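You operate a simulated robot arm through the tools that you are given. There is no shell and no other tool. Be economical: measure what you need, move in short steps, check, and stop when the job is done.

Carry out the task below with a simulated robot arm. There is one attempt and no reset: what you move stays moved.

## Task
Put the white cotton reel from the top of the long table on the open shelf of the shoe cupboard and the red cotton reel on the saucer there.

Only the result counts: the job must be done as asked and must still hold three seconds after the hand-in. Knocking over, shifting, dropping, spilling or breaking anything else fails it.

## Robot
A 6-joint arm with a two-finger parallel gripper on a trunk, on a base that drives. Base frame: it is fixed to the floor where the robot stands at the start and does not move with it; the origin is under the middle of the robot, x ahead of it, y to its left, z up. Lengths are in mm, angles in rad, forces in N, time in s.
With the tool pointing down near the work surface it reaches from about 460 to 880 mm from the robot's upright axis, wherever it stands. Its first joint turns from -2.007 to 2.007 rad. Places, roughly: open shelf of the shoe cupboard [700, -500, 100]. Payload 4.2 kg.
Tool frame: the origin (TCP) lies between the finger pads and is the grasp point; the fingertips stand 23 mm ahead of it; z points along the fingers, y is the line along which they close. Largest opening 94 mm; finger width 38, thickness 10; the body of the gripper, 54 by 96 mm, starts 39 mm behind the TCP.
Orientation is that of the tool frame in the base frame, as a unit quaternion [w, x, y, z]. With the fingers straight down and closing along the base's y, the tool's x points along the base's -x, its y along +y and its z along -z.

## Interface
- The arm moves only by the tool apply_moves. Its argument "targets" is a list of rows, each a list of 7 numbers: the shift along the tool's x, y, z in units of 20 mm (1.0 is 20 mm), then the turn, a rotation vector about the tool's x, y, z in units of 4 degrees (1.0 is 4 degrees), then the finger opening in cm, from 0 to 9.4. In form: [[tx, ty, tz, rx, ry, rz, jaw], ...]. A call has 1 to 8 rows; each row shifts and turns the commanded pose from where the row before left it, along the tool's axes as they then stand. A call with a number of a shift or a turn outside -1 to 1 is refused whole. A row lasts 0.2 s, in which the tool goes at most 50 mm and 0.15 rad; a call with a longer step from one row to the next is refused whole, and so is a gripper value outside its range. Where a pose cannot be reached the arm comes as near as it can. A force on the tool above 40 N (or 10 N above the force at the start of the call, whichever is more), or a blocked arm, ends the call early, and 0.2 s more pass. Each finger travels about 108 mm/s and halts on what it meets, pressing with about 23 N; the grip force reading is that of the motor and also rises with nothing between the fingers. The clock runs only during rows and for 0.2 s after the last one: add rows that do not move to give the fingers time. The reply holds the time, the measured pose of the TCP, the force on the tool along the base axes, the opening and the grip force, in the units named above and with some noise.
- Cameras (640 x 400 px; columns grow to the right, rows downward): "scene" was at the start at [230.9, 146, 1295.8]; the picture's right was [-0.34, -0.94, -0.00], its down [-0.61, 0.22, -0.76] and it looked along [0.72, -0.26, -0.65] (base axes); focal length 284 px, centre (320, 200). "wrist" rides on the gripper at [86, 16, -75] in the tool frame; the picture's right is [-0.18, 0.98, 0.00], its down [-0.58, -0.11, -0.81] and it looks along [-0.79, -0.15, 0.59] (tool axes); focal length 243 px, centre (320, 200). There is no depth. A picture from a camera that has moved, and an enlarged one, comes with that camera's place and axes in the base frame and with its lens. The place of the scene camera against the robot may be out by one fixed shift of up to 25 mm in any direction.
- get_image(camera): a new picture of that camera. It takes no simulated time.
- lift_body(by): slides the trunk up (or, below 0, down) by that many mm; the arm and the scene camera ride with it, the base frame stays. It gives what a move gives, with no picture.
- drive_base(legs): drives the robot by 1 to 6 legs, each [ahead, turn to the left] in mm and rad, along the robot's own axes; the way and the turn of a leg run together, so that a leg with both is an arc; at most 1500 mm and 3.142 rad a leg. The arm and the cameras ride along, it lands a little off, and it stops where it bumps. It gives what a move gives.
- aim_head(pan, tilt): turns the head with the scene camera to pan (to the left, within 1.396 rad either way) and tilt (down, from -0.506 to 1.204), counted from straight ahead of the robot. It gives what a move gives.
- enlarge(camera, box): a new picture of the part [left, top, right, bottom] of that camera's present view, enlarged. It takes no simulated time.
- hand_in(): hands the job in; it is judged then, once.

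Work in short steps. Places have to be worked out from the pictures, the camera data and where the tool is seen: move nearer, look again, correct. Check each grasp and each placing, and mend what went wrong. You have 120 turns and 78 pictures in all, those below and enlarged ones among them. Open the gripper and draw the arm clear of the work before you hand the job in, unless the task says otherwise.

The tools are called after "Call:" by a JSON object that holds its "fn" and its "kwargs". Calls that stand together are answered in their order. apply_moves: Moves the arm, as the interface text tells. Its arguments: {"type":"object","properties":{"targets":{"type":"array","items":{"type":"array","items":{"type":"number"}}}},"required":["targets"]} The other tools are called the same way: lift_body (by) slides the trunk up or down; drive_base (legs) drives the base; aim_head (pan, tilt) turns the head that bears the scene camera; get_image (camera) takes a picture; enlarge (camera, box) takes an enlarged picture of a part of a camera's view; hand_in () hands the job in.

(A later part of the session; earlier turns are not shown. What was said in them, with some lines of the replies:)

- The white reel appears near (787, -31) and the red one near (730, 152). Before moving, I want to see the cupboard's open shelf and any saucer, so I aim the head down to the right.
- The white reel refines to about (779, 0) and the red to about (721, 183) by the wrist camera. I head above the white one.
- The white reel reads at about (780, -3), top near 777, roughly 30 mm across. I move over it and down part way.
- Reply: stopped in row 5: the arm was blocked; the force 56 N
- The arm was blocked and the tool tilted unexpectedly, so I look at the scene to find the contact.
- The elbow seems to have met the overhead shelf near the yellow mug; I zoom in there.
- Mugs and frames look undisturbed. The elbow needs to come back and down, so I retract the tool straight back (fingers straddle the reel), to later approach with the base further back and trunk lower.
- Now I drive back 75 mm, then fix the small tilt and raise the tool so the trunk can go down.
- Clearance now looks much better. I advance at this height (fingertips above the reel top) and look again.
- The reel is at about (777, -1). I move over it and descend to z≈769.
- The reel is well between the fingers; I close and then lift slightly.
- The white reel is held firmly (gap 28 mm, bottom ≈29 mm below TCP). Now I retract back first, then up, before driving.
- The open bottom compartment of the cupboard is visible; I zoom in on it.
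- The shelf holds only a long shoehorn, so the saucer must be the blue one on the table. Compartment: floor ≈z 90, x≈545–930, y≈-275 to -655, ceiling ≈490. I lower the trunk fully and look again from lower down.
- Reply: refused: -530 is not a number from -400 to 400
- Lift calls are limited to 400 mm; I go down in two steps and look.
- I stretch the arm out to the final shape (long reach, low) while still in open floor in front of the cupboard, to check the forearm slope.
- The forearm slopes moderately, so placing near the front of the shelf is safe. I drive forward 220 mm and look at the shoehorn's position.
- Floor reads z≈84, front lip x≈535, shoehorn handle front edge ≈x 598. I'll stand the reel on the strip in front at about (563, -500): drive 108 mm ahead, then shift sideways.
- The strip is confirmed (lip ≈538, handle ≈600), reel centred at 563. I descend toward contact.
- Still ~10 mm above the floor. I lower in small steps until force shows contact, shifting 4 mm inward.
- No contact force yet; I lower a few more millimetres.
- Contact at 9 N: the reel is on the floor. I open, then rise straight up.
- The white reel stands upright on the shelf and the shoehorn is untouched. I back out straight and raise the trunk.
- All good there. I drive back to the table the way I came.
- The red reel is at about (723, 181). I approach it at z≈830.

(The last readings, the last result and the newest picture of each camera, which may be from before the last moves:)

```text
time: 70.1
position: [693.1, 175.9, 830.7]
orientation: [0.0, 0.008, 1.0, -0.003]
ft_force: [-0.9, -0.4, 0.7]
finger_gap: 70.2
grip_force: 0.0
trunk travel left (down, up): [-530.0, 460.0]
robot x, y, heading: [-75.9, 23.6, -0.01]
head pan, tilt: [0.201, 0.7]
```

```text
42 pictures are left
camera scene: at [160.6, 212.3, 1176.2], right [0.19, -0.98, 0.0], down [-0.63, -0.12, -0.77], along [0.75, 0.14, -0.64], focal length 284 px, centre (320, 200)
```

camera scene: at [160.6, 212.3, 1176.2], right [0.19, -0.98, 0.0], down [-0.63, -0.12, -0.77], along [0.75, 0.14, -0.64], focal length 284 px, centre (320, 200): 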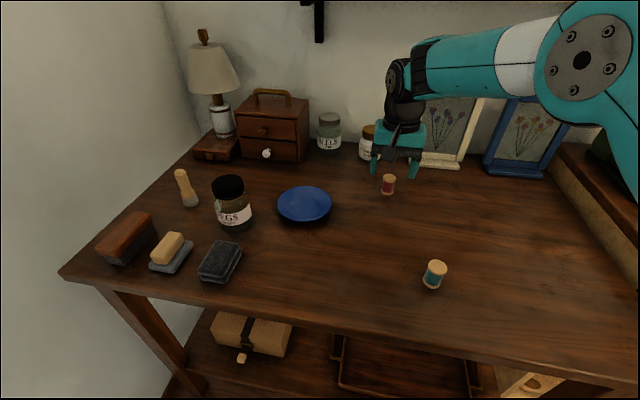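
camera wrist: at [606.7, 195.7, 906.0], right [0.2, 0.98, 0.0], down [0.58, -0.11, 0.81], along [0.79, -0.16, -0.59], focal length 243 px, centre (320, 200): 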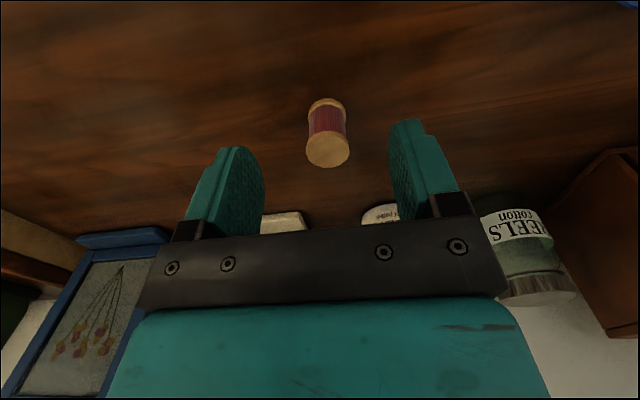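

Red refines to about (719, 178). I move over it and descend to 769.

Call:
{"fn": "apply_moves", "kwargs": {"targets": [[-0.65, 0.1, 0, 0, 0, 0, 7], [-0.65, 0, 0, 0, 0, 0, 7], [0, 0, 0.8, 0, 0, 0, 7], [0, 0, 0.8, 0, 0, 0, 7], [0, 0, 0.8, 0, 0, 0, 7], [0, 0, 0.7, 0, 0, 0, 7], [0, 0, 0, 0, 0, 0, 7]]}}

Call:
{"fn": "get_image", "kwargs": {"camera": "wrist"}}

```text
time: 71.7
position: [719.0, 177.8, 767.4]
orientation: [0.0, 0.008, 1.0, -0.002]
ft_force: [-0.7, 0.4, 0.2]
finger_gap: 69.9
grip_force: 0.1
trunk travel left (down, up): [-530.0, 460.0]
robot x, y, heading: [-77.9, 22.2, -0.012]
head pan, tilt: [0.201, 0.7]
```

```text
41 pictures are left
camera wrist: at [631.8, 197.1, 843.2], right [0.2, 0.98, 0.0], down [0.58, -0.11, 0.81], along [0.79, -0.16, -0.59], focal length 243 px, centre (320, 200)
```

wrist: 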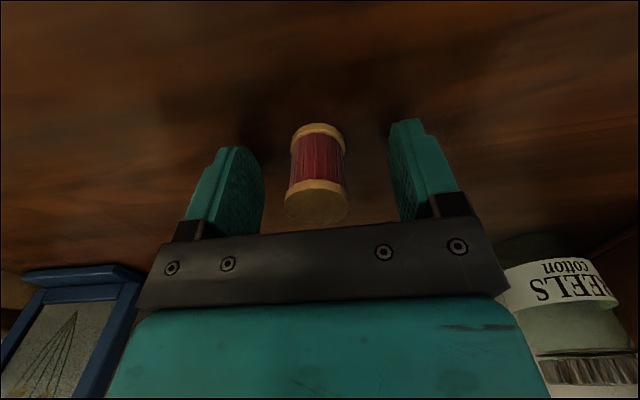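

Aligned like the white one; I close and lift.

Call:
{"fn": "apply_moves", "kwargs": {"targets": [[0, -0.05, 0, 0, 0, 0, 5], [0, 0, 0, 0, 0, 0, 3.8], [0, 0, 0, 0, 0, 0, 2], [0, 0, 0, 0, 0, 0, 1], [0, 0, 0, 0, 0, 0, 1]]}}

Call:
{"fn": "apply_moves", "kwargs": {"targets": [[0, 0, -0.5, 0, 0, 0, 1], [0, 0, -1, 0, 0, 0, 1], [0, 0, -1, 0, 0, 0, 1], [0, 0, -1, 0, 0, 0, 1], [0.5, 0, 0, 0, 0, 0, 1], [0, 0, 0, 0, 0, 0, 1]]}}

Call:
{"fn": "get_image", "kwargs": {"camera": "wrist"}}

Call:
{"fn": "get_image", "kwargs": {"camera": "scene"}}

```text
time: 72.9
position: [718.4, 175.4, 769.3]
orientation: [0.0, 0.007, 1.0, -0.002]
ft_force: [0.4, 0.0, -0.1]
finger_gap: 28.3
grip_force: 23.2
trunk travel left (down, up): [-530.0, 460.0]
robot x, y, heading: [-77.5, 22.8, -0.016]
head pan, tilt: [0.201, 0.7]
```

```text
time: 74.3
position: [709.0, 177.3, 839.0]
orientation: [0.0, 0.008, 1.0, -0.002]
ft_force: [0.6, -0.1, -0.6]
finger_gap: 28.6
grip_force: 22.6
trunk travel left (down, up): [-530.0, 460.0]
robot x, y, heading: [-74.7, 22.4, -0.013]
head pan, tilt: [0.201, 0.7]
```

```text
40 pictures are left
camera wrist: at [622.3, 196.7, 913.4], right [0.2, 0.98, 0.0], down [0.58, -0.11, 0.81], along [0.79, -0.16, -0.59], focal length 243 px, centre (320, 200)
```

wrist: 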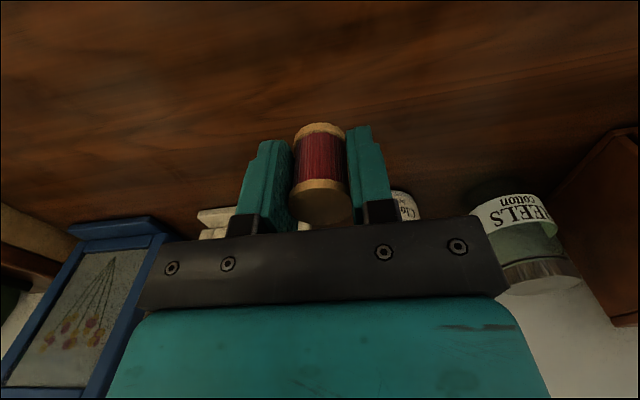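

```text
39 pictures are left
camera scene: at [160.8, 212.4, 1176.1], right [0.19, -0.98, 0.0], down [-0.63, -0.12, -0.76], along [0.75, 0.14, -0.64], focal length 284 px, centre (320, 200)
```

scene: 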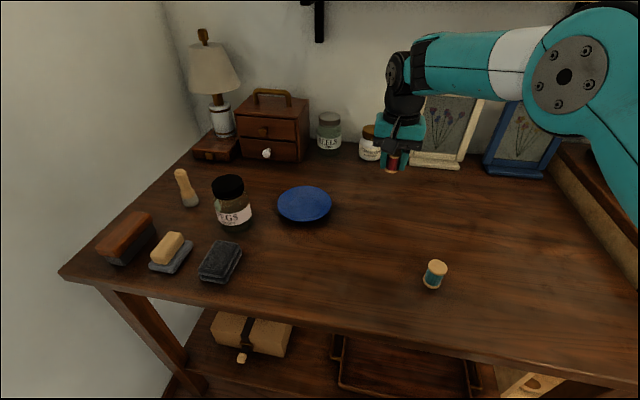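

The red reel is held. The saucer is near (620, 363); I move toward (609, 337) and look.

Call:
{"fn": "apply_moves", "kwargs": {"targets": [[0.6, 1, -0.1, 0, 0, 0, 1], [0.6, 1, -0.1, 0, 0, 0, 1], [0.6, 1, -0.1, 0, 0, 0, 1], [0.6, 1, -0.1, 0, 0, 0, 1], [0.6, 1, -0.1, 0, 0, 0, 1], [0.6, 1, 0, 0, 0, 0, 1], [0.6, 1, 0, 0, 0, 0, 1], [0.6, 1, 0, 0, 0, 0, 1]]}}

Call:
{"fn": "get_image", "kwargs": {"camera": "wrist"}}

Call:
{"fn": "get_image", "kwargs": {"camera": "scene"}}

```text
time: 76.1
position: [615.2, 337.4, 848.1]
orientation: [0.0, 0.008, 1.0, -0.001]
ft_force: [-0.8, 0.8, -0.9]
finger_gap: 28.7
grip_force: 23.2
trunk travel left (down, up): [-530.0, 460.0]
robot x, y, heading: [-78.2, 22.0, -0.013]
head pan, tilt: [0.201, 0.7]
```

```text
38 pictures are left
camera wrist: at [527.8, 357.8, 922.6], right [0.2, 0.98, 0.0], down [0.58, -0.11, 0.81], along [0.79, -0.16, -0.59], focal length 243 px, centre (320, 200)
```

wrist: 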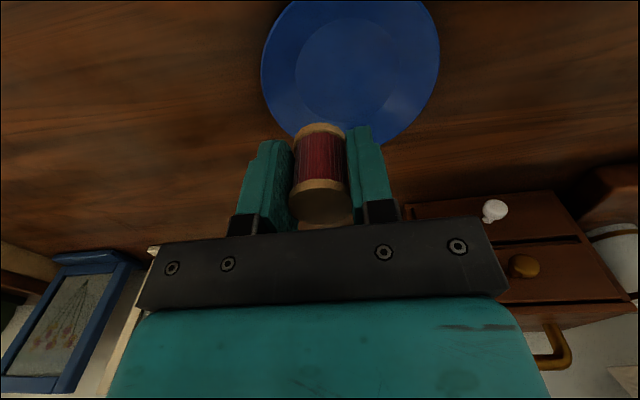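

```text
37 pictures are left
camera scene: at [160.9, 212.3, 1176.1], right [0.19, -0.98, 0.0], down [-0.63, -0.12, -0.76], along [0.75, 0.14, -0.64], focal length 284 px, centre (320, 200)
```

scene: 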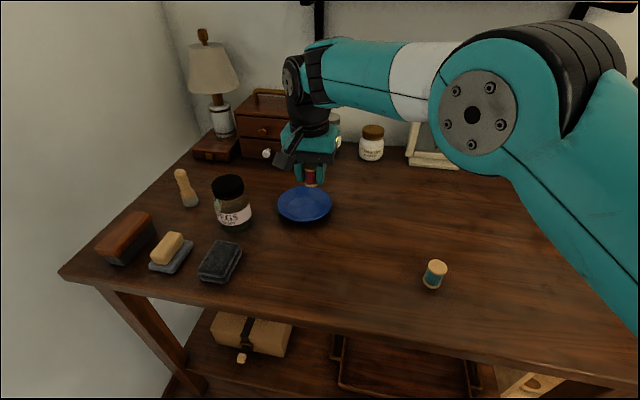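

The saucer's well is centred near (612, 359), well radius ≈35. I centre over it and descend partway.

Call:
{"fn": "apply_moves", "kwargs": {"targets": [[0.15, 0.6, 0, 0, 0, 0, 1], [0, 0.5, 0.3, 0, 0, 0, 1], [0, 0, 0.8, 0, 0, 0, 1], [0, 0, 0.8, 0, 0, 0, 1], [0, 0, 0, 0, 0, 0, 1]]}}

Call:
{"fn": "get_image", "kwargs": {"camera": "wrist"}}

Call:
{"fn": "enlarge", "kwargs": {"camera": "scene", "box": [240, 130, 380, 240]}}

```text
time: 77.3
position: [612.7, 359.6, 810.9]
orientation: [0.0, 0.008, 1.0, -0.002]
ft_force: [0.6, 0.5, -1.3]
finger_gap: 28.5
grip_force: 23.1
trunk travel left (down, up): [-530.0, 460.0]
robot x, y, heading: [-78.7, 22.7, -0.015]
head pan, tilt: [0.201, 0.7]
```

```text
36 pictures are left
camera wrist: at [526.1, 379.4, 885.0], right [0.2, 0.98, 0.0], down [0.58, -0.11, 0.81], along [0.79, -0.16, -0.59], focal length 243 px, centre (320, 200)
```

wrist: 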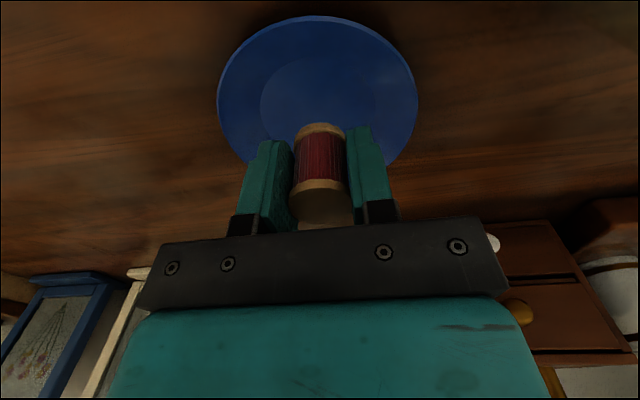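

```text
3.64 times, centred on (310, 185) of scene
camera zoom: at [160.8, 212.5, 1176.1], right [0.19, -0.98, 0.0], down [-0.63, -0.12, -0.76], along [0.75, 0.14, -0.64], focal length 1033 px, centre (356, 254)
```

zoom: 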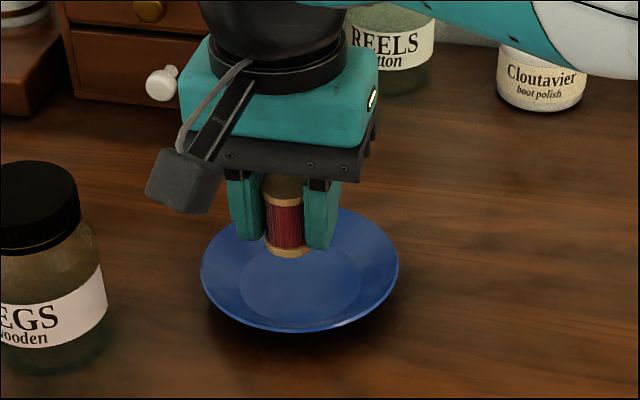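

Centred over the well (≈(610, 361)). I descend further in small steps.

Call:
{"fn": "apply_moves", "kwargs": {"targets": [[0.05, 0.05, 0.5, 0, 0, 0, 1], [0, 0, 0.4, 0, 0, 0, 1], [0, 0, 0.3, 0, 0, 0, 1], [0, 0, 0, 0, 0, 0, 1]]}}

Call:
{"fn": "enlarge", "kwargs": {"camera": "scene", "box": [240, 130, 380, 240]}}

```text
time: 78.3
position: [611.3, 359.9, 786.6]
orientation: [0.0, 0.007, 1.0, -0.002]
ft_force: [-0.2, 0.6, -0.9]
finger_gap: 28.4
grip_force: 22.6
trunk travel left (down, up): [-530.0, 460.0]
robot x, y, heading: [-76.8, 24.4, -0.008]
head pan, tilt: [0.201, 0.7]
```

```text
3.64 times, centred on (310, 185) of scene
camera zoom: at [160.8, 212.5, 1176.1], right [0.19, -0.98, 0.0], down [-0.63, -0.12, -0.76], along [0.75, 0.14, -0.64], focal length 1033 px, centre (356, 254)
```

zoom: 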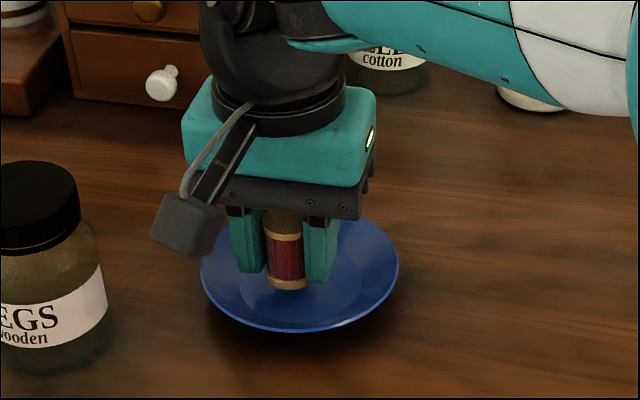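

Close above the well; I step down 2 mm at a time watching the force.

Call:
{"fn": "apply_moves", "kwargs": {"targets": [[0, 0, 0.1, 0, 0, 0, 1], [0, 0, 0.1, 0, 0, 0, 1], [0, 0, 0.1, 0, 0, 0, 1], [0, 0, 0, 0, 0, 0, 1]]}}

```text
time: 79.3
position: [612.2, 360.2, 780.2]
orientation: [-0.001, 0.008, 1.0, -0.003]
ft_force: [0.0, 0.8, -1.3]
finger_gap: 28.4
grip_force: 22.5
trunk travel left (down, up): [-530.0, 460.0]
robot x, y, heading: [-75.2, 20.9, -0.007]
head pan, tilt: [0.201, 0.7]
```

Call:
{"fn": "apply_moves", "kwargs": {"targets": [[0, 0, 0.1, 0, 0, 0, 1], [0, 0, 0.1, 0, 0, 0, 1], [0, 0, 0, 0, 0, 0, 1]]}}

```text
time: 80.1
position: [611.9, 359.7, 777.1]
orientation: [0.0, 0.008, 1.0, -0.002]
ft_force: [-0.3, 0.8, 0.1]
finger_gap: 28.6
grip_force: 23.1
trunk travel left (down, up): [-530.0, 460.0]
robot x, y, heading: [-79.6, 20.7, -0.014]
head pan, tilt: [0.201, 0.7]
```

No contact yet; I go on down in 1.4 mm steps.

Call:
{"fn": "apply_moves", "kwargs": {"targets": [[0, 0, 0.07, 0, 0, 0, 1], [0, 0, 0.07, 0, 0, 0, 1], [0, 0, 0, 0, 0, 0, 1]]}}

Call:
{"fn": "enlarge", "kwargs": {"camera": "scene", "box": [270, 170, 350, 230]}}

```text
time: 80.9
position: [611.2, 359.9, 774.6]
orientation: [0.0, 0.008, 1.0, -0.002]
ft_force: [0.3, -2.0, 6.9]
finger_gap: 28.8
grip_force: 22.8
trunk travel left (down, up): [-530.0, 460.0]
robot x, y, heading: [-74.8, 23.2, -0.01]
head pan, tilt: [0.201, 0.7]
```

```text
6.67 times, centred on (310, 200) of scene
camera zoom: at [160.6, 212.3, 1176.2], right [0.19, -0.98, 0.0], down [-0.63, -0.12, -0.77], along [0.75, 0.14, -0.64], focal length 1894 px, centre (387, 200)
```

zoom: 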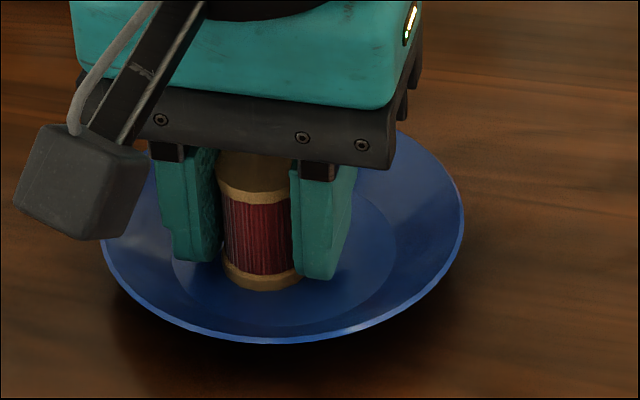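

Contact at ~7 N with the reel in the well. I open only to 42 mm to stay inside the rim, then rise straight up.

Call:
{"fn": "apply_moves", "kwargs": {"targets": [[0, 0, 0, 0, 0, 0, 3.3], [0, 0, 0, 0, 0, 0, 4.2], [0, 0, 0, 0, 0, 0, 4.2], [0, 0, -0.4, 0, 0, 0, 4.2], [0, 0, -0.7, 0, 0, 0, 4.2], [0, 0, -1, 0, 0, 0, 4.2], [0, 0, -1, 0, 0, 0, 4.2], [0, 0, -1, 0, 0, 0, 4.2]]}}

Call:
{"fn": "get_image", "kwargs": {"camera": "wrist"}}

Call:
{"fn": "enlarge", "kwargs": {"camera": "scene", "box": [240, 130, 380, 240]}}

```text
time: 82.7
position: [613.0, 361.1, 855.8]
orientation: [0.0, 0.007, 1.0, -0.003]
ft_force: [-0.7, -0.1, -0.1]
finger_gap: 42.1
grip_force: 0.1
trunk travel left (down, up): [-530.0, 460.0]
robot x, y, heading: [-78.0, 24.8, -0.011]
head pan, tilt: [0.201, 0.7]
```

```text
32 pictures are left
camera wrist: at [526.3, 380.8, 930.5], right [0.2, 0.98, 0.0], down [0.58, -0.11, 0.81], along [0.79, -0.16, -0.59], focal length 243 px, centre (320, 200)
```

wrist: 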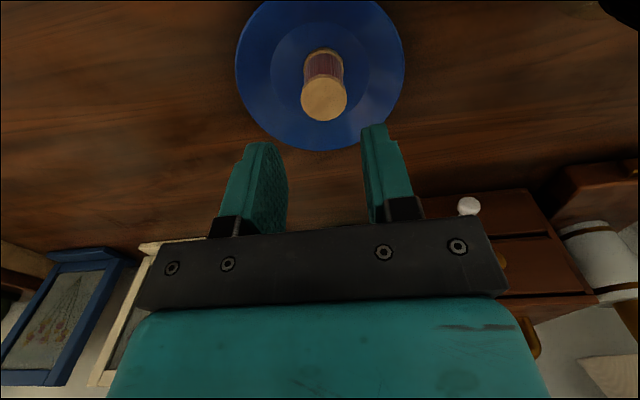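

```text
3.64 times, centred on (310, 185) of scene
camera zoom: at [160.8, 212.5, 1176.0], right [0.19, -0.98, 0.0], down [-0.63, -0.12, -0.76], along [0.75, 0.14, -0.64], focal length 1033 px, centre (356, 254)
```

zoom: 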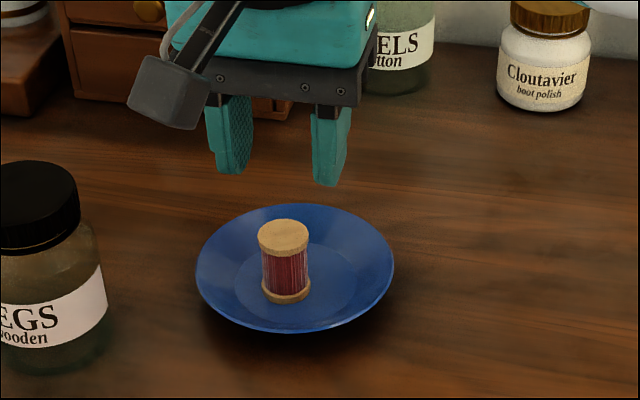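

The red reel stands in the saucer. I draw the arm back and up, open the gripper, and take an overview.

Call:
{"fn": "apply_moves", "kwargs": {"targets": [[0.7, -1, -0.6, 0, 0, 0, 7], [0.7, -1, -0.6, 0, 0, 0, 9], [0.7, -1, -0.6, 0, 0, 0, 9], [0.7, -1, -0.6, 0, 0, 0, 9], [0.7, -1, -0.6, 0, 0, 0, 9], [0.5, -1, -0.6, 0, 0, 0, 9], [0.5, -1, -0.6, 0, 0, 0, 9], [0, -1, 0, 0, 0, 0, 9]]}}

Call:
{"fn": "drive_base", "kwargs": {"legs": [[-400, 0]]}}

Call:
{"fn": "aim_head", "kwargs": {"pan": -0.2, "tilt": 0.5}}

Call:
{"fn": "get_image", "kwargs": {"camera": "scene"}}

```text
time: 84.5
position: [518.7, 202.2, 941.3]
orientation: [0.0, 0.008, 1.0, -0.003]
ft_force: [-0.1, 0.5, 0.1]
finger_gap: 90.3
grip_force: 0.0
trunk travel left (down, up): [-530.0, 460.0]
robot x, y, heading: [-74.1, 24.1, -0.013]
head pan, tilt: [0.201, 0.7]
```

```text
time: 86.4
position: [276.9, 163.9, 948.7]
orientation: [0.009, 0.037, 0.999, -0.004]
ft_force: [1.5, -2.9, -0.3]
finger_gap: 90.0
grip_force: 0.1
trunk travel left (down, up): [-530.0, 460.0]
robot x, y, heading: [-313.6, 5.7, -0.142]
head pan, tilt: [0.201, 0.7]
stopped in leg 1: the robot was blocked; the commanded pose is now the measured one
```

```text
time: 87.2
position: [279.2, 162.4, 948.2]
orientation: [0.009, 0.037, 0.999, -0.005]
ft_force: [0.4, 0.2, -0.3]
finger_gap: 90.1
grip_force: 0.1
trunk travel left (down, up): [-530.0, 460.0]
robot x, y, heading: [-310.7, 4.3, -0.141]
head pan, tilt: [-0.201, 0.499]
```

```text
30 pictures are left
camera scene: at [-39.3, 123.9, 1193.9], right [-0.33, -0.94, 0.0], down [-0.46, 0.16, -0.87], along [0.82, -0.29, -0.49], focal length 284 px, centre (320, 200)
```

scene: 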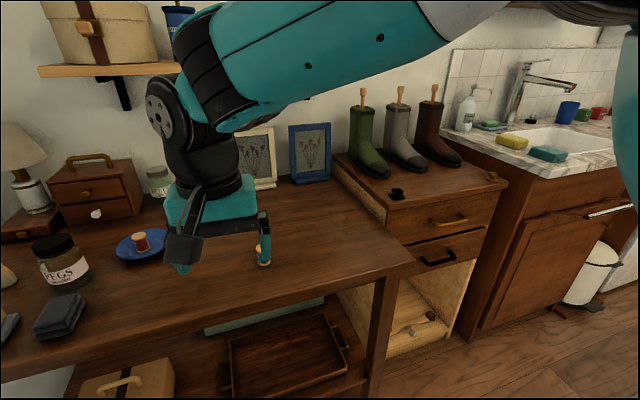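

Reels look right, but reversing bumped something behind-left. I pull forward a little, turn right and look back to check what it was.

Call:
{"fn": "drive_base", "kwargs": {"legs": [[80, 0], [0, -1.4]]}}

Call:
{"fn": "aim_head", "kwargs": {"pan": -1.39, "tilt": 0.6}}

Call:
{"fn": "get_image", "kwargs": {"camera": "scene"}}

```text
time: 90.7
position: [281.9, -333.8, 890.2]
orientation: [-0.042, 0.495, 0.866, -0.057]
ft_force: [-0.9, -0.4, 2.8]
finger_gap: 90.0
grip_force: 0.1
trunk travel left (down, up): [-530.0, 460.0]
robot x, y, heading: [-237.8, -2.3, -1.078]
head pan, tilt: [-0.201, 0.499]
stopped in leg 2: the robot was blocked; the commanded pose is now the measured one
```

```text
time: 92.0
position: [279.3, -338.5, 888.4]
orientation: [-0.043, 0.497, 0.865, -0.056]
ft_force: [0.0, -0.1, 1.1]
finger_gap: 90.0
grip_force: 0.0
trunk travel left (down, up): [-530.0, 460.0]
robot x, y, heading: [-240.9, -5.3, -1.077]
head pan, tilt: [-1.389, 0.6]
```

```text
29 pictures are left
camera scene: at [-122.2, -151.5, 1197.8], right [-0.62, 0.78, -0.01], down [0.48, 0.37, -0.79], along [-0.62, -0.5, -0.61], focal length 284 px, centre (320, 200)
```

scene: 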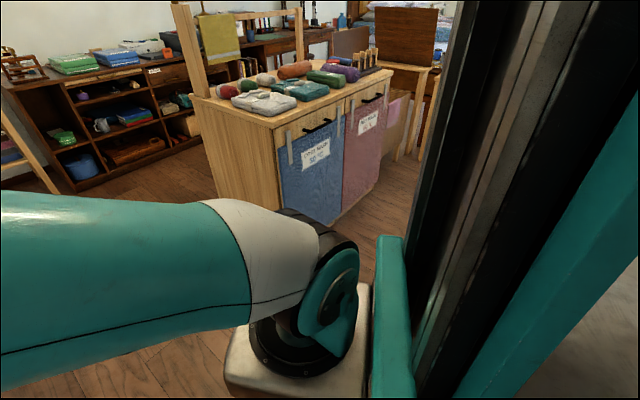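

The turn was blocked too and the tool tilted slightly; I look through the wrist and scene cameras toward the arm.

Call:
{"fn": "get_image", "kwargs": {"camera": "wrist"}}

Call:
{"fn": "aim_head", "kwargs": {"pan": 0.3, "tilt": 0.6}}

Call:
{"fn": "get_image", "kwargs": {"camera": "scene"}}

```text
28 pictures are left
camera wrist: at [258.8, -248.8, 962.1], right [0.93, 0.33, -0.14], down [0.31, -0.51, 0.8], along [0.19, -0.79, -0.58], focal length 243 px, centre (320, 200)
```

wrist: 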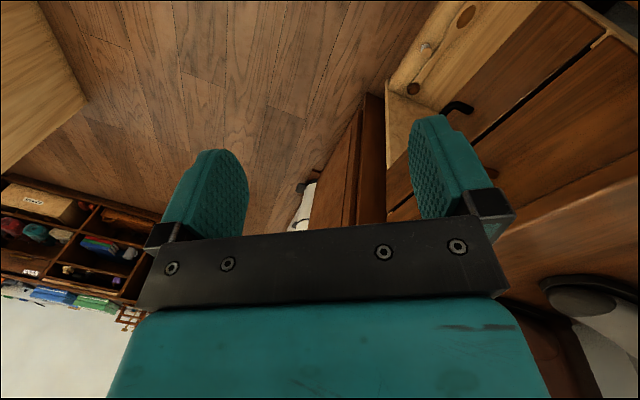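

```text
time: 93.8
position: [278.0, -337.4, 888.8]
orientation: [-0.043, 0.497, 0.865, -0.057]
ft_force: [0.2, 0.6, 0.6]
finger_gap: 89.9
grip_force: 0.0
trunk travel left (down, up): [-530.0, 460.0]
robot x, y, heading: [-240.9, -6.1, -1.088]
head pan, tilt: [0.3, 0.6]
```

```text
27 pictures are left
camera scene: at [8.4, -159.2, 1203.6], right [-0.71, -0.71, -0.05], down [-0.36, 0.42, -0.83], along [0.61, -0.57, -0.55], focal length 284 px, centre (320, 200)
```

scene: 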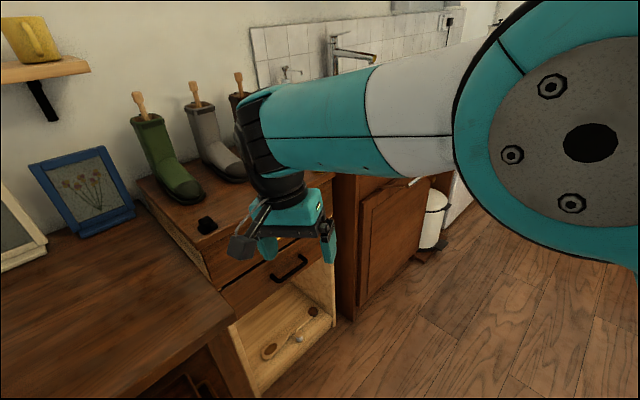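

Nothing is touching the gripper; the base itself seems to bump something behind-left. I turn gently back left to heading ≈0, move forward and then look at what is there.

Call:
{"fn": "drive_base", "kwargs": {"legs": [[0, 0.5], [0, 0.55], [60, 0]]}}

Call:
{"fn": "aim_head", "kwargs": {"pan": 1.39, "tilt": 0.8}}

Call:
{"fn": "get_image", "kwargs": {"camera": "scene"}}

```text
time: 94.5
position: [296.2, -270.9, 809.0]
orientation: [-0.128, 0.46, 0.872, -0.106]
ft_force: [-1.1, -3.0, 4.0]
finger_gap: 90.1
grip_force: 0.1
trunk travel left (down, up): [-530.0, 460.0]
robot x, y, heading: [-243.1, -8.2, -1.074]
head pan, tilt: [0.3, 0.6]
stopped in leg 1: the robot was blocked; the commanded pose is now the measured one
```

```text
time: 95.8
position: [295.9, -273.1, 810.4]
orientation: [-0.128, 0.462, 0.871, -0.108]
ft_force: [-0.1, -0.1, -0.6]
finger_gap: 89.9
grip_force: 0.1
trunk travel left (down, up): [-530.0, 460.0]
robot x, y, heading: [-243.6, -3.6, -1.077]
head pan, tilt: [1.389, 0.799]
```

```text
26 pictures are left
camera scene: at [24.9, -69.2, 1188.8], right [0.31, -0.95, -0.01], down [-0.65, -0.2, -0.73], along [0.69, 0.23, -0.68], focal length 284 px, centre (320, 200)
```

scene: 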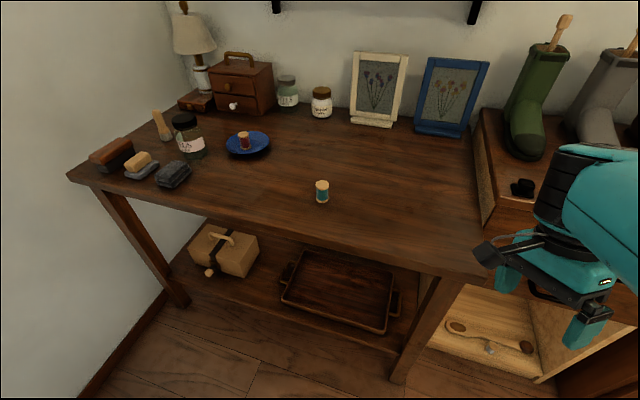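

The base seems wedged and the tool sagged; the table items are fine. I first raise and level the tool for safety.

Call:
{"fn": "apply_moves", "kwargs": {"targets": [[0, 0, -0.8, -0.88, -0.35, 0, 9], [0, 0, -0.8, -0.88, -0.35, 0, 9], [0, 0, -0.8, -0.88, -0.35, 0, 9], [0, 0, -0.8, -0.88, -0.35, 0, 9], [0, 0, -0.8, -0.88, -0.35, 0, 9], [0, 0, -1, 0, 0, 0, 9], [0, 0, -1, 0, 0, 0, 9], [0, 0, 0, 0, 0, 0, 9]]}}

Call:
{"fn": "aim_head", "kwargs": {"pan": -1.0, "tilt": 1.2}}

Call:
{"fn": "get_image", "kwargs": {"camera": "scene"}}

```text
time: 96.2
position: [300.5, -243.2, 776.9]
orientation: [-0.14, 0.44, 0.88, -0.112]
ft_force: [-1.0, -1.6, 3.4]
finger_gap: 89.7
grip_force: 0.0
trunk travel left (down, up): [-530.0, 460.0]
robot x, y, heading: [-243.1, -4.2, -1.067]
head pan, tilt: [1.389, 0.799]
stopped in row 1: the arm was blocked; the commanded pose is now the measured one
```

```text
time: 98.3
position: [298.7, -250.7, 779.4]
orientation: [-0.131, 0.465, 0.868, -0.117]
ft_force: [0.2, 0.4, 0.0]
finger_gap: 89.8
grip_force: 0.0
trunk travel left (down, up): [-530.0, 460.0]
robot x, y, heading: [-246.7, -7.2, -1.074]
head pan, tilt: [-1.0, 1.201]
```

```text
25 pictures are left
camera scene: at [-77.8, -142.2, 1154.4], right [-0.87, 0.48, -0.03], down [0.47, 0.82, -0.32], along [-0.13, -0.29, -0.95], focal length 284 px, centre (320, 200)
```

scene: 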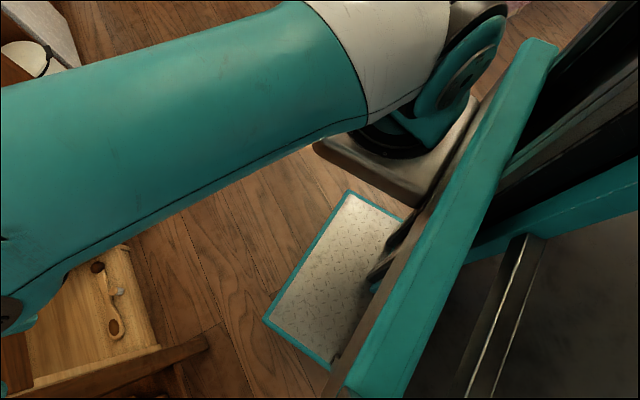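

Tilt readings suggest the base's rear corner is wedged against something behind, and the arm lags each time. I raise the trunk to bring the tool well clear of the table before freeing the base.

Call:
{"fn": "lift_body", "kwargs": {"by": 150}}

Call:
{"fn": "aim_head", "kwargs": {"pan": -0.3, "tilt": 0.9}}

Call:
{"fn": "get_image", "kwargs": {"camera": "scene"}}

```text
time: 98.7
position: [298.7, -230.0, 747.7]
orientation: [-0.142, 0.463, 0.865, -0.132]
ft_force: [-0.1, -0.9, 1.6]
finger_gap: 90.2
grip_force: 0.0
trunk travel left (down, up): [-533.0, 457.0]
robot x, y, heading: [-237.9, -8.5, -1.069]
head pan, tilt: [-1.0, 1.201]
stopped: the arm was blocked; the commanded pose is now the measured one
```

```text
time: 99.7
position: [295.9, -230.5, 748.3]
orientation: [-0.142, 0.465, 0.864, -0.132]
ft_force: [-0.7, -0.3, -0.2]
finger_gap: 89.8
grip_force: 0.1
trunk travel left (down, up): [-533.0, 457.0]
robot x, y, heading: [-244.3, -6.7, -1.076]
head pan, tilt: [-0.3, 0.901]
```

```text
24 pictures are left
camera scene: at [-37.4, -167.8, 1177.8], right [-0.98, -0.19, -0.05], down [-0.12, 0.78, -0.61], along [0.15, -0.59, -0.79], focal length 284 px, centre (320, 200)
```

scene: 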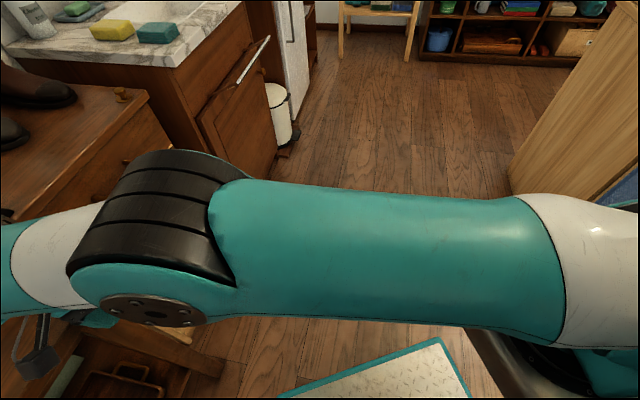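

The sag repeats on any command; the base is likely propped. The way ahead (toward the free floor) is clear, so I try a short forward drive to free it.

Call:
{"fn": "drive_base", "kwargs": {"legs": [[60, 0]]}}

```text
time: 100.7
position: [325.3, -284.4, 749.9]
orientation: [-0.142, 0.463, 0.865, -0.131]
ft_force: [-2.2, -0.6, 1.7]
finger_gap: 89.4
grip_force: 0.1
trunk travel left (down, up): [-533.0, 457.0]
robot x, y, heading: [-211.3, -60.6, -1.074]
head pan, tilt: [-0.3, 0.901]
```

That drove freely. I check the tilt via the camera axes.

Call:
{"fn": "get_image", "kwargs": {"camera": "scene"}}

Call:
{"fn": "get_image", "kwargs": {"camera": "wrist"}}

```text
23 pictures are left
camera scene: at [-9.6, -220.0, 1178.1], right [-0.98, -0.2, -0.05], down [-0.13, 0.78, -0.61], along [0.16, -0.59, -0.79], focal length 284 px, centre (320, 200)
```

scene: 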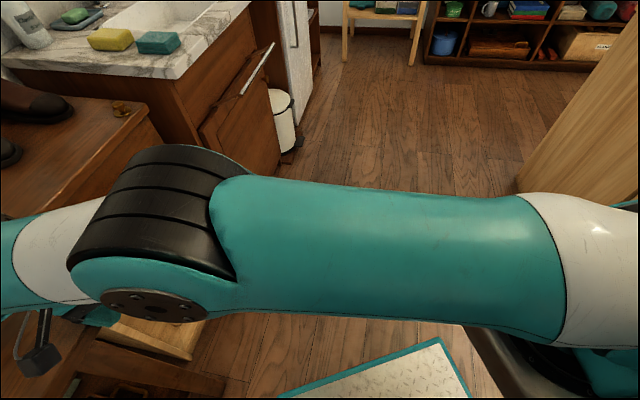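

```text
22 pictures are left
camera wrist: at [318.0, -194.1, 823.5], right [0.85, 0.38, -0.37], down [0.52, -0.47, 0.71], along [0.09, -0.8, -0.59], focal length 243 px, centre (320, 200)
```

wrist: 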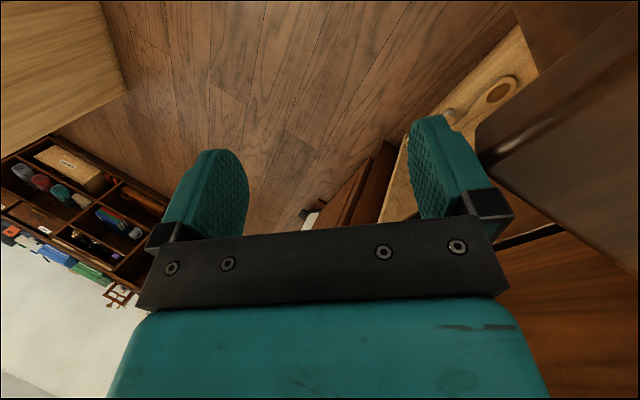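

The tilt travels with the robot, so it's likely arm/body self-contact. I try swinging the tool to the robot's right and up (tool -y), away from the body and table.

Call:
{"fn": "apply_moves", "kwargs": {"targets": [[0, -1, 0, 0, 0, 0, 9], [0, -1, 0, 0, 0, 0, 9]]}}

```text
time: 101.0
position: [302.5, -268.9, 705.0]
orientation: [-0.168, 0.474, 0.851, -0.15]
ft_force: [-85.9, -51.7, 102.8]
finger_gap: 78.7
grip_force: 0.1
trunk travel left (down, up): [-533.0, 457.0]
robot x, y, heading: [-216.8, -62.3, -1.095]
head pan, tilt: [-0.3, 0.901]
stopped in row 1: the force on the tool passed its limit (the readings are from after the stop); the commanded pose is now the measured one
```

The finger touched the table's front edge. Base driving didn't cause sag, so I turn the base slightly right, which swings the tool away from the table.

Call:
{"fn": "drive_base", "kwargs": {"legs": [[0, -0.12]]}}

Call:
{"fn": "get_image", "kwargs": {"camera": "wrist"}}

```text
time: 101.8
position: [312.6, -284.3, 641.0]
orientation: [-0.226, 0.54, 0.791, -0.176]
ft_force: [-0.3, 2.1, -0.9]
finger_gap: 90.2
grip_force: 0.1
trunk travel left (down, up): [-533.0, 457.0]
robot x, y, heading: [-206.1, -83.4, -1.192]
head pan, tilt: [-0.3, 0.901]
stopped in leg 1: the robot was blocked; the commanded pose is now the measured one
```

```text
21 pictures are left
camera wrist: at [339.2, -192.1, 709.4], right [0.82, 0.18, -0.55], down [0.54, -0.55, 0.63], along [-0.19, -0.81, -0.55], focal length 243 px, centre (320, 200)
```

wrist: 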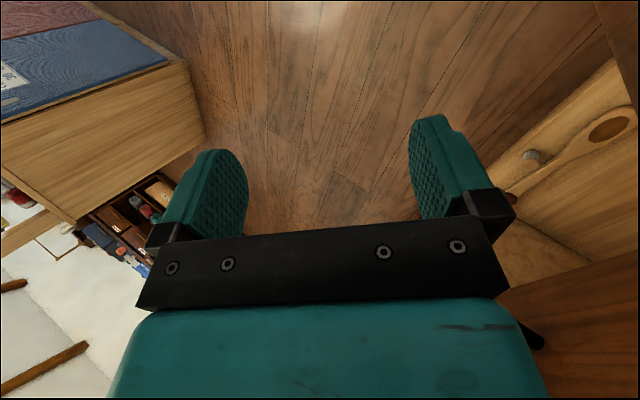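

The tool sank again; I look at the whole arm from the head to understand.

Call:
{"fn": "aim_head", "kwargs": {"pan": 0.5, "tilt": 0.9}}

Call:
{"fn": "get_image", "kwargs": {"camera": "scene"}}

```text
time: 102.9
position: [314.3, -283.2, 642.5]
orientation: [-0.227, 0.537, 0.793, -0.176]
ft_force: [-47.8, -3.4, 10.3]
finger_gap: 90.0
grip_force: 0.1
trunk travel left (down, up): [-533.0, 457.0]
robot x, y, heading: [-205.8, -79.6, -1.184]
head pan, tilt: [0.499, 0.901]
```

```text
20 pictures are left
camera scene: at [76.4, -224.1, 1166.8], right [-0.63, -0.78, -0.01], down [-0.6, 0.5, -0.62], along [0.49, -0.39, -0.78], focal length 284 px, centre (320, 200)
```

scene: 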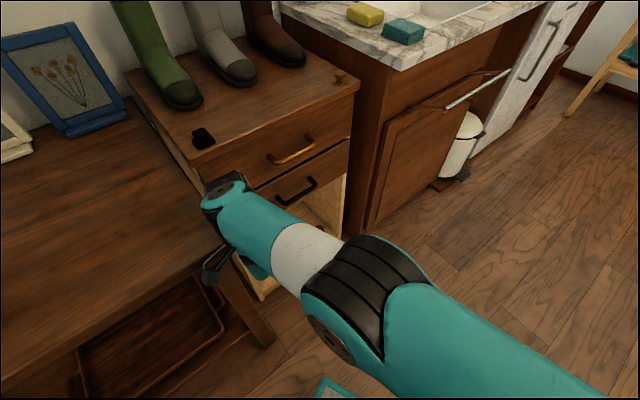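

The base now reads level again; only the wrist camera bracket presses the table's front edge. I try a small tool -y move (back, right and up) to free it.

Call:
{"fn": "apply_moves", "kwargs": {"targets": [[0, -0.5, 0, 0, 0, 0, 9]]}}

```text
time: 103.3
position: [310.7, -283.4, 644.0]
orientation: [-0.227, 0.535, 0.794, -0.178]
ft_force: [6.3, -14.2, -2.2]
finger_gap: 90.0
grip_force: 0.0
trunk travel left (down, up): [-533.0, 457.0]
robot x, y, heading: [-207.2, -84.5, -1.176]
head pan, tilt: [0.499, 0.901]
```

It responds properly now and the force fell. I continue the same way.

Call:
{"fn": "apply_moves", "kwargs": {"targets": [[0, -0.7, 0, 0, 0, 0, 9], [0, -0.8, 0, 0, 0, 0, 9], [0, -0.8, 0, 0, 0, 0, 9]]}}

```text
time: 104.1
position: [273.3, -299.7, 670.9]
orientation: [-0.226, 0.536, 0.793, -0.178]
ft_force: [1.8, -0.4, 0.6]
finger_gap: 89.8
grip_force: 0.1
trunk travel left (down, up): [-533.0, 457.0]
robot x, y, heading: [-207.0, -83.4, -1.183]
head pan, tilt: [0.499, 0.901]
```

Free of contact, moving normally. I continue out and up.

Call:
{"fn": "apply_moves", "kwargs": {"targets": [[0, -1, 0, 0, 0, 0, 9], [0, -1, 0, 0, 0, 0, 9], [0, -1, 0, 0, 0, 0, 9], [0, -1, 0, 0, 0, 0, 9], [0, -1, 0, 0, 0, 0, 9]]}}

Call:
{"fn": "aim_head", "kwargs": {"pan": 1.39, "tilt": 0.7}}

Call:
{"fn": "get_image", "kwargs": {"camera": "scene"}}

```text
time: 105.3
position: [264.2, -334.8, 727.0]
orientation: [-0.228, 0.535, 0.793, -0.179]
ft_force: [0.9, 0.3, -0.4]
finger_gap: 90.0
grip_force: 0.1
out of reach, approached as far as the arm can: row 1, 2, 3, 4, 5
trunk travel left (down, up): [-533.0, 457.0]
robot x, y, heading: [-204.4, -83.9, -1.178]
head pan, tilt: [0.499, 0.901]
```

```text
time: 106.5
position: [264.1, -334.3, 726.5]
orientation: [-0.228, 0.535, 0.794, -0.178]
ft_force: [0.0, 0.3, 0.0]
finger_gap: 90.0
grip_force: 0.0
trunk travel left (down, up): [-533.0, 457.0]
robot x, y, heading: [-206.8, -80.6, -1.179]
head pan, tilt: [1.389, 0.7]
```

```text
19 pictures are left
camera scene: at [103.3, -157.1, 1182.2], right [0.21, -0.98, 0.0], down [-0.62, -0.13, -0.77], along [0.75, 0.16, -0.64], focal length 284 px, centre (320, 200)
```

scene: 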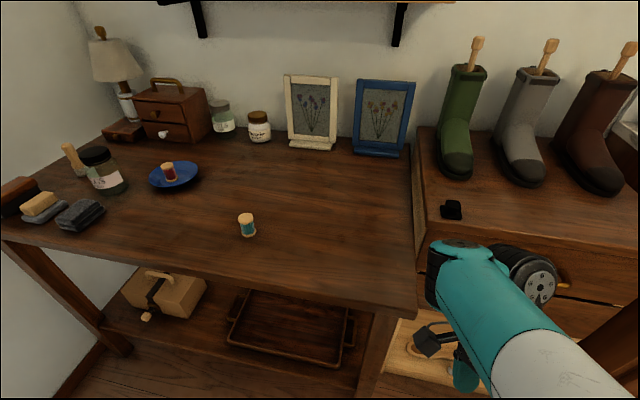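

The robot is level, the tool is clear and the table items are all in place. I check the shelf and the saucer close up.

Call:
{"fn": "aim_head", "kwargs": {"pan": 0.9, "tilt": 1.0}}

Call:
{"fn": "get_image", "kwargs": {"camera": "scene"}}

Call:
{"fn": "get_image", "kwargs": {"camera": "wrist"}}

```text
time: 107.4
position: [265.6, -333.4, 727.1]
orientation: [-0.226, 0.536, 0.794, -0.178]
ft_force: [0.3, 0.6, -0.1]
finger_gap: 89.9
grip_force: 0.1
trunk travel left (down, up): [-533.0, 457.0]
robot x, y, heading: [-208.2, -82.0, -1.183]
head pan, tilt: [0.901, 1.0]
```

```text
18 pictures are left
camera scene: at [87.3, -193.7, 1158.5], right [-0.27, -0.96, -0.01], down [-0.81, 0.23, -0.55], along [0.53, -0.14, -0.84], focal length 284 px, centre (320, 200)
```

scene: 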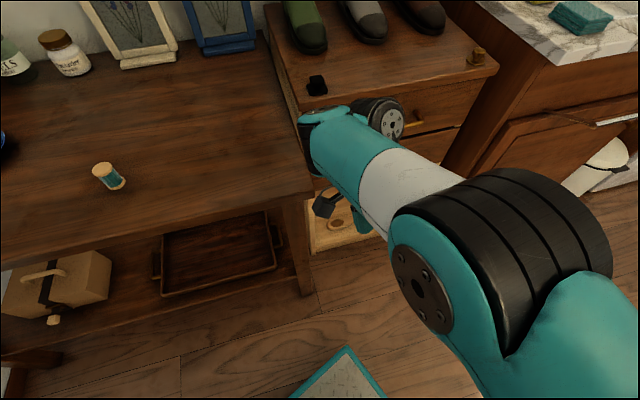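

```text
17 pictures are left
camera wrist: at [290.2, -242.9, 794.4], right [0.81, 0.19, -0.55], down [0.55, -0.55, 0.63], along [-0.18, -0.82, -0.55], focal length 243 px, centre (320, 200)
```

wrist: 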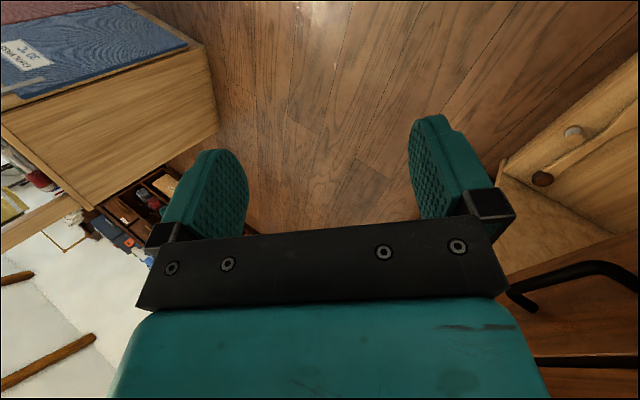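

The white reel stands on the shelf. I level the tool, which brings the wrist back from the drawer front, then raise it.

Call:
{"fn": "apply_moves", "kwargs": {"targets": [[0, 0, 0, -0.95, -0.32, 0, 9], [0, 0, 0, -0.95, -0.32, 0, 9], [0, 0, 0, -0.95, -0.32, 0, 9], [0, 0, 0, -0.95, -0.32, 0, 9], [0, 0, 0, -0.95, -0.32, 0, 9], [0, 0, 0, -0.95, -0.32, 0, 9], [0, 0, 0, -0.95, -0.32, 0, 9]]}}

Call:
{"fn": "lift_body", "kwargs": {"by": 150}}

Call:
{"fn": "aim_head", "kwargs": {"pan": 1.2, "tilt": 0.8}}

Call:
{"fn": "get_image", "kwargs": {"camera": "scene"}}

```text
time: 109.0
position: [367.2, -334.6, 728.2]
orientation: [-0.036, 0.558, 0.829, -0.033]
ft_force: [-0.1, 0.1, 0.1]
finger_gap: 90.3
grip_force: 0.0
out of reach, approached as far as the arm can: row 1, 2, 3, 4, 5, 6, 7
trunk travel left (down, up): [-533.0, 457.0]
robot x, y, heading: [-211.7, -82.8, -1.175]
head pan, tilt: [0.901, 1.0]
```

```text
time: 110.8
position: [366.9, -334.2, 877.2]
orientation: [-0.036, 0.557, 0.829, -0.033]
ft_force: [-0.8, 0.5, 0.9]
finger_gap: 90.2
grip_force: 0.1
trunk travel left (down, up): [-683.0, 307.0]
robot x, y, heading: [-208.6, -82.4, -1.182]
head pan, tilt: [0.901, 1.0]
```

```text
time: 111.6
position: [366.2, -334.4, 876.8]
orientation: [-0.037, 0.558, 0.828, -0.032]
ft_force: [0.6, 1.5, -0.3]
finger_gap: 90.1
grip_force: 0.2
trunk travel left (down, up): [-683.0, 307.0]
robot x, y, heading: [-210.3, -84.8, -1.18]
head pan, tilt: [1.201, 0.799]
```

```text
16 pictures are left
camera scene: at [99.7, -173.3, 1323.2], right [0.02, -1.0, 0.0], down [-0.71, -0.01, -0.7], along [0.7, 0.02, -0.71], focal length 284 px, centre (320, 200)
```

scene: 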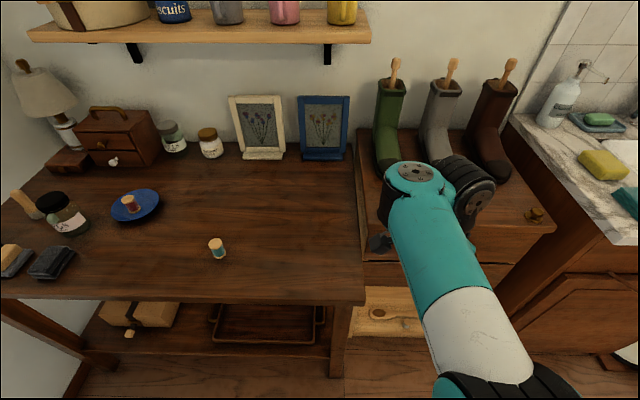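

Both reels are in place, all table and cupboard items look undisturbed, and the gripper is open and clear; I hand in.

Call:
{"fn": "hand_in", "kwargs": {}}

```text
The job is handed in.
```

I handed the job in with the white cotton reel standing on the shoe cupboard's open shelf and the red one standing in the blue saucer on the long table. I took "the saucer there" to mean that one, as I saw no saucer on the shelf. Three contacts could count against the result:

- **Overhead shelf:** early on, the arm appeared to touch the overhead shelf. The mugs and picture frames looked unmoved in the pictures.
- **Robot blocked:** after I placed the red reel, the robot was blocked while reversing and again while turning. I never saw what stopped it, so I can't rule out that it shifted something.
- **Table edge:** freeing the robot pressed the gripper against the table's front edge, with over 100 N at one point. The table and everything on it looked in place afterwards.
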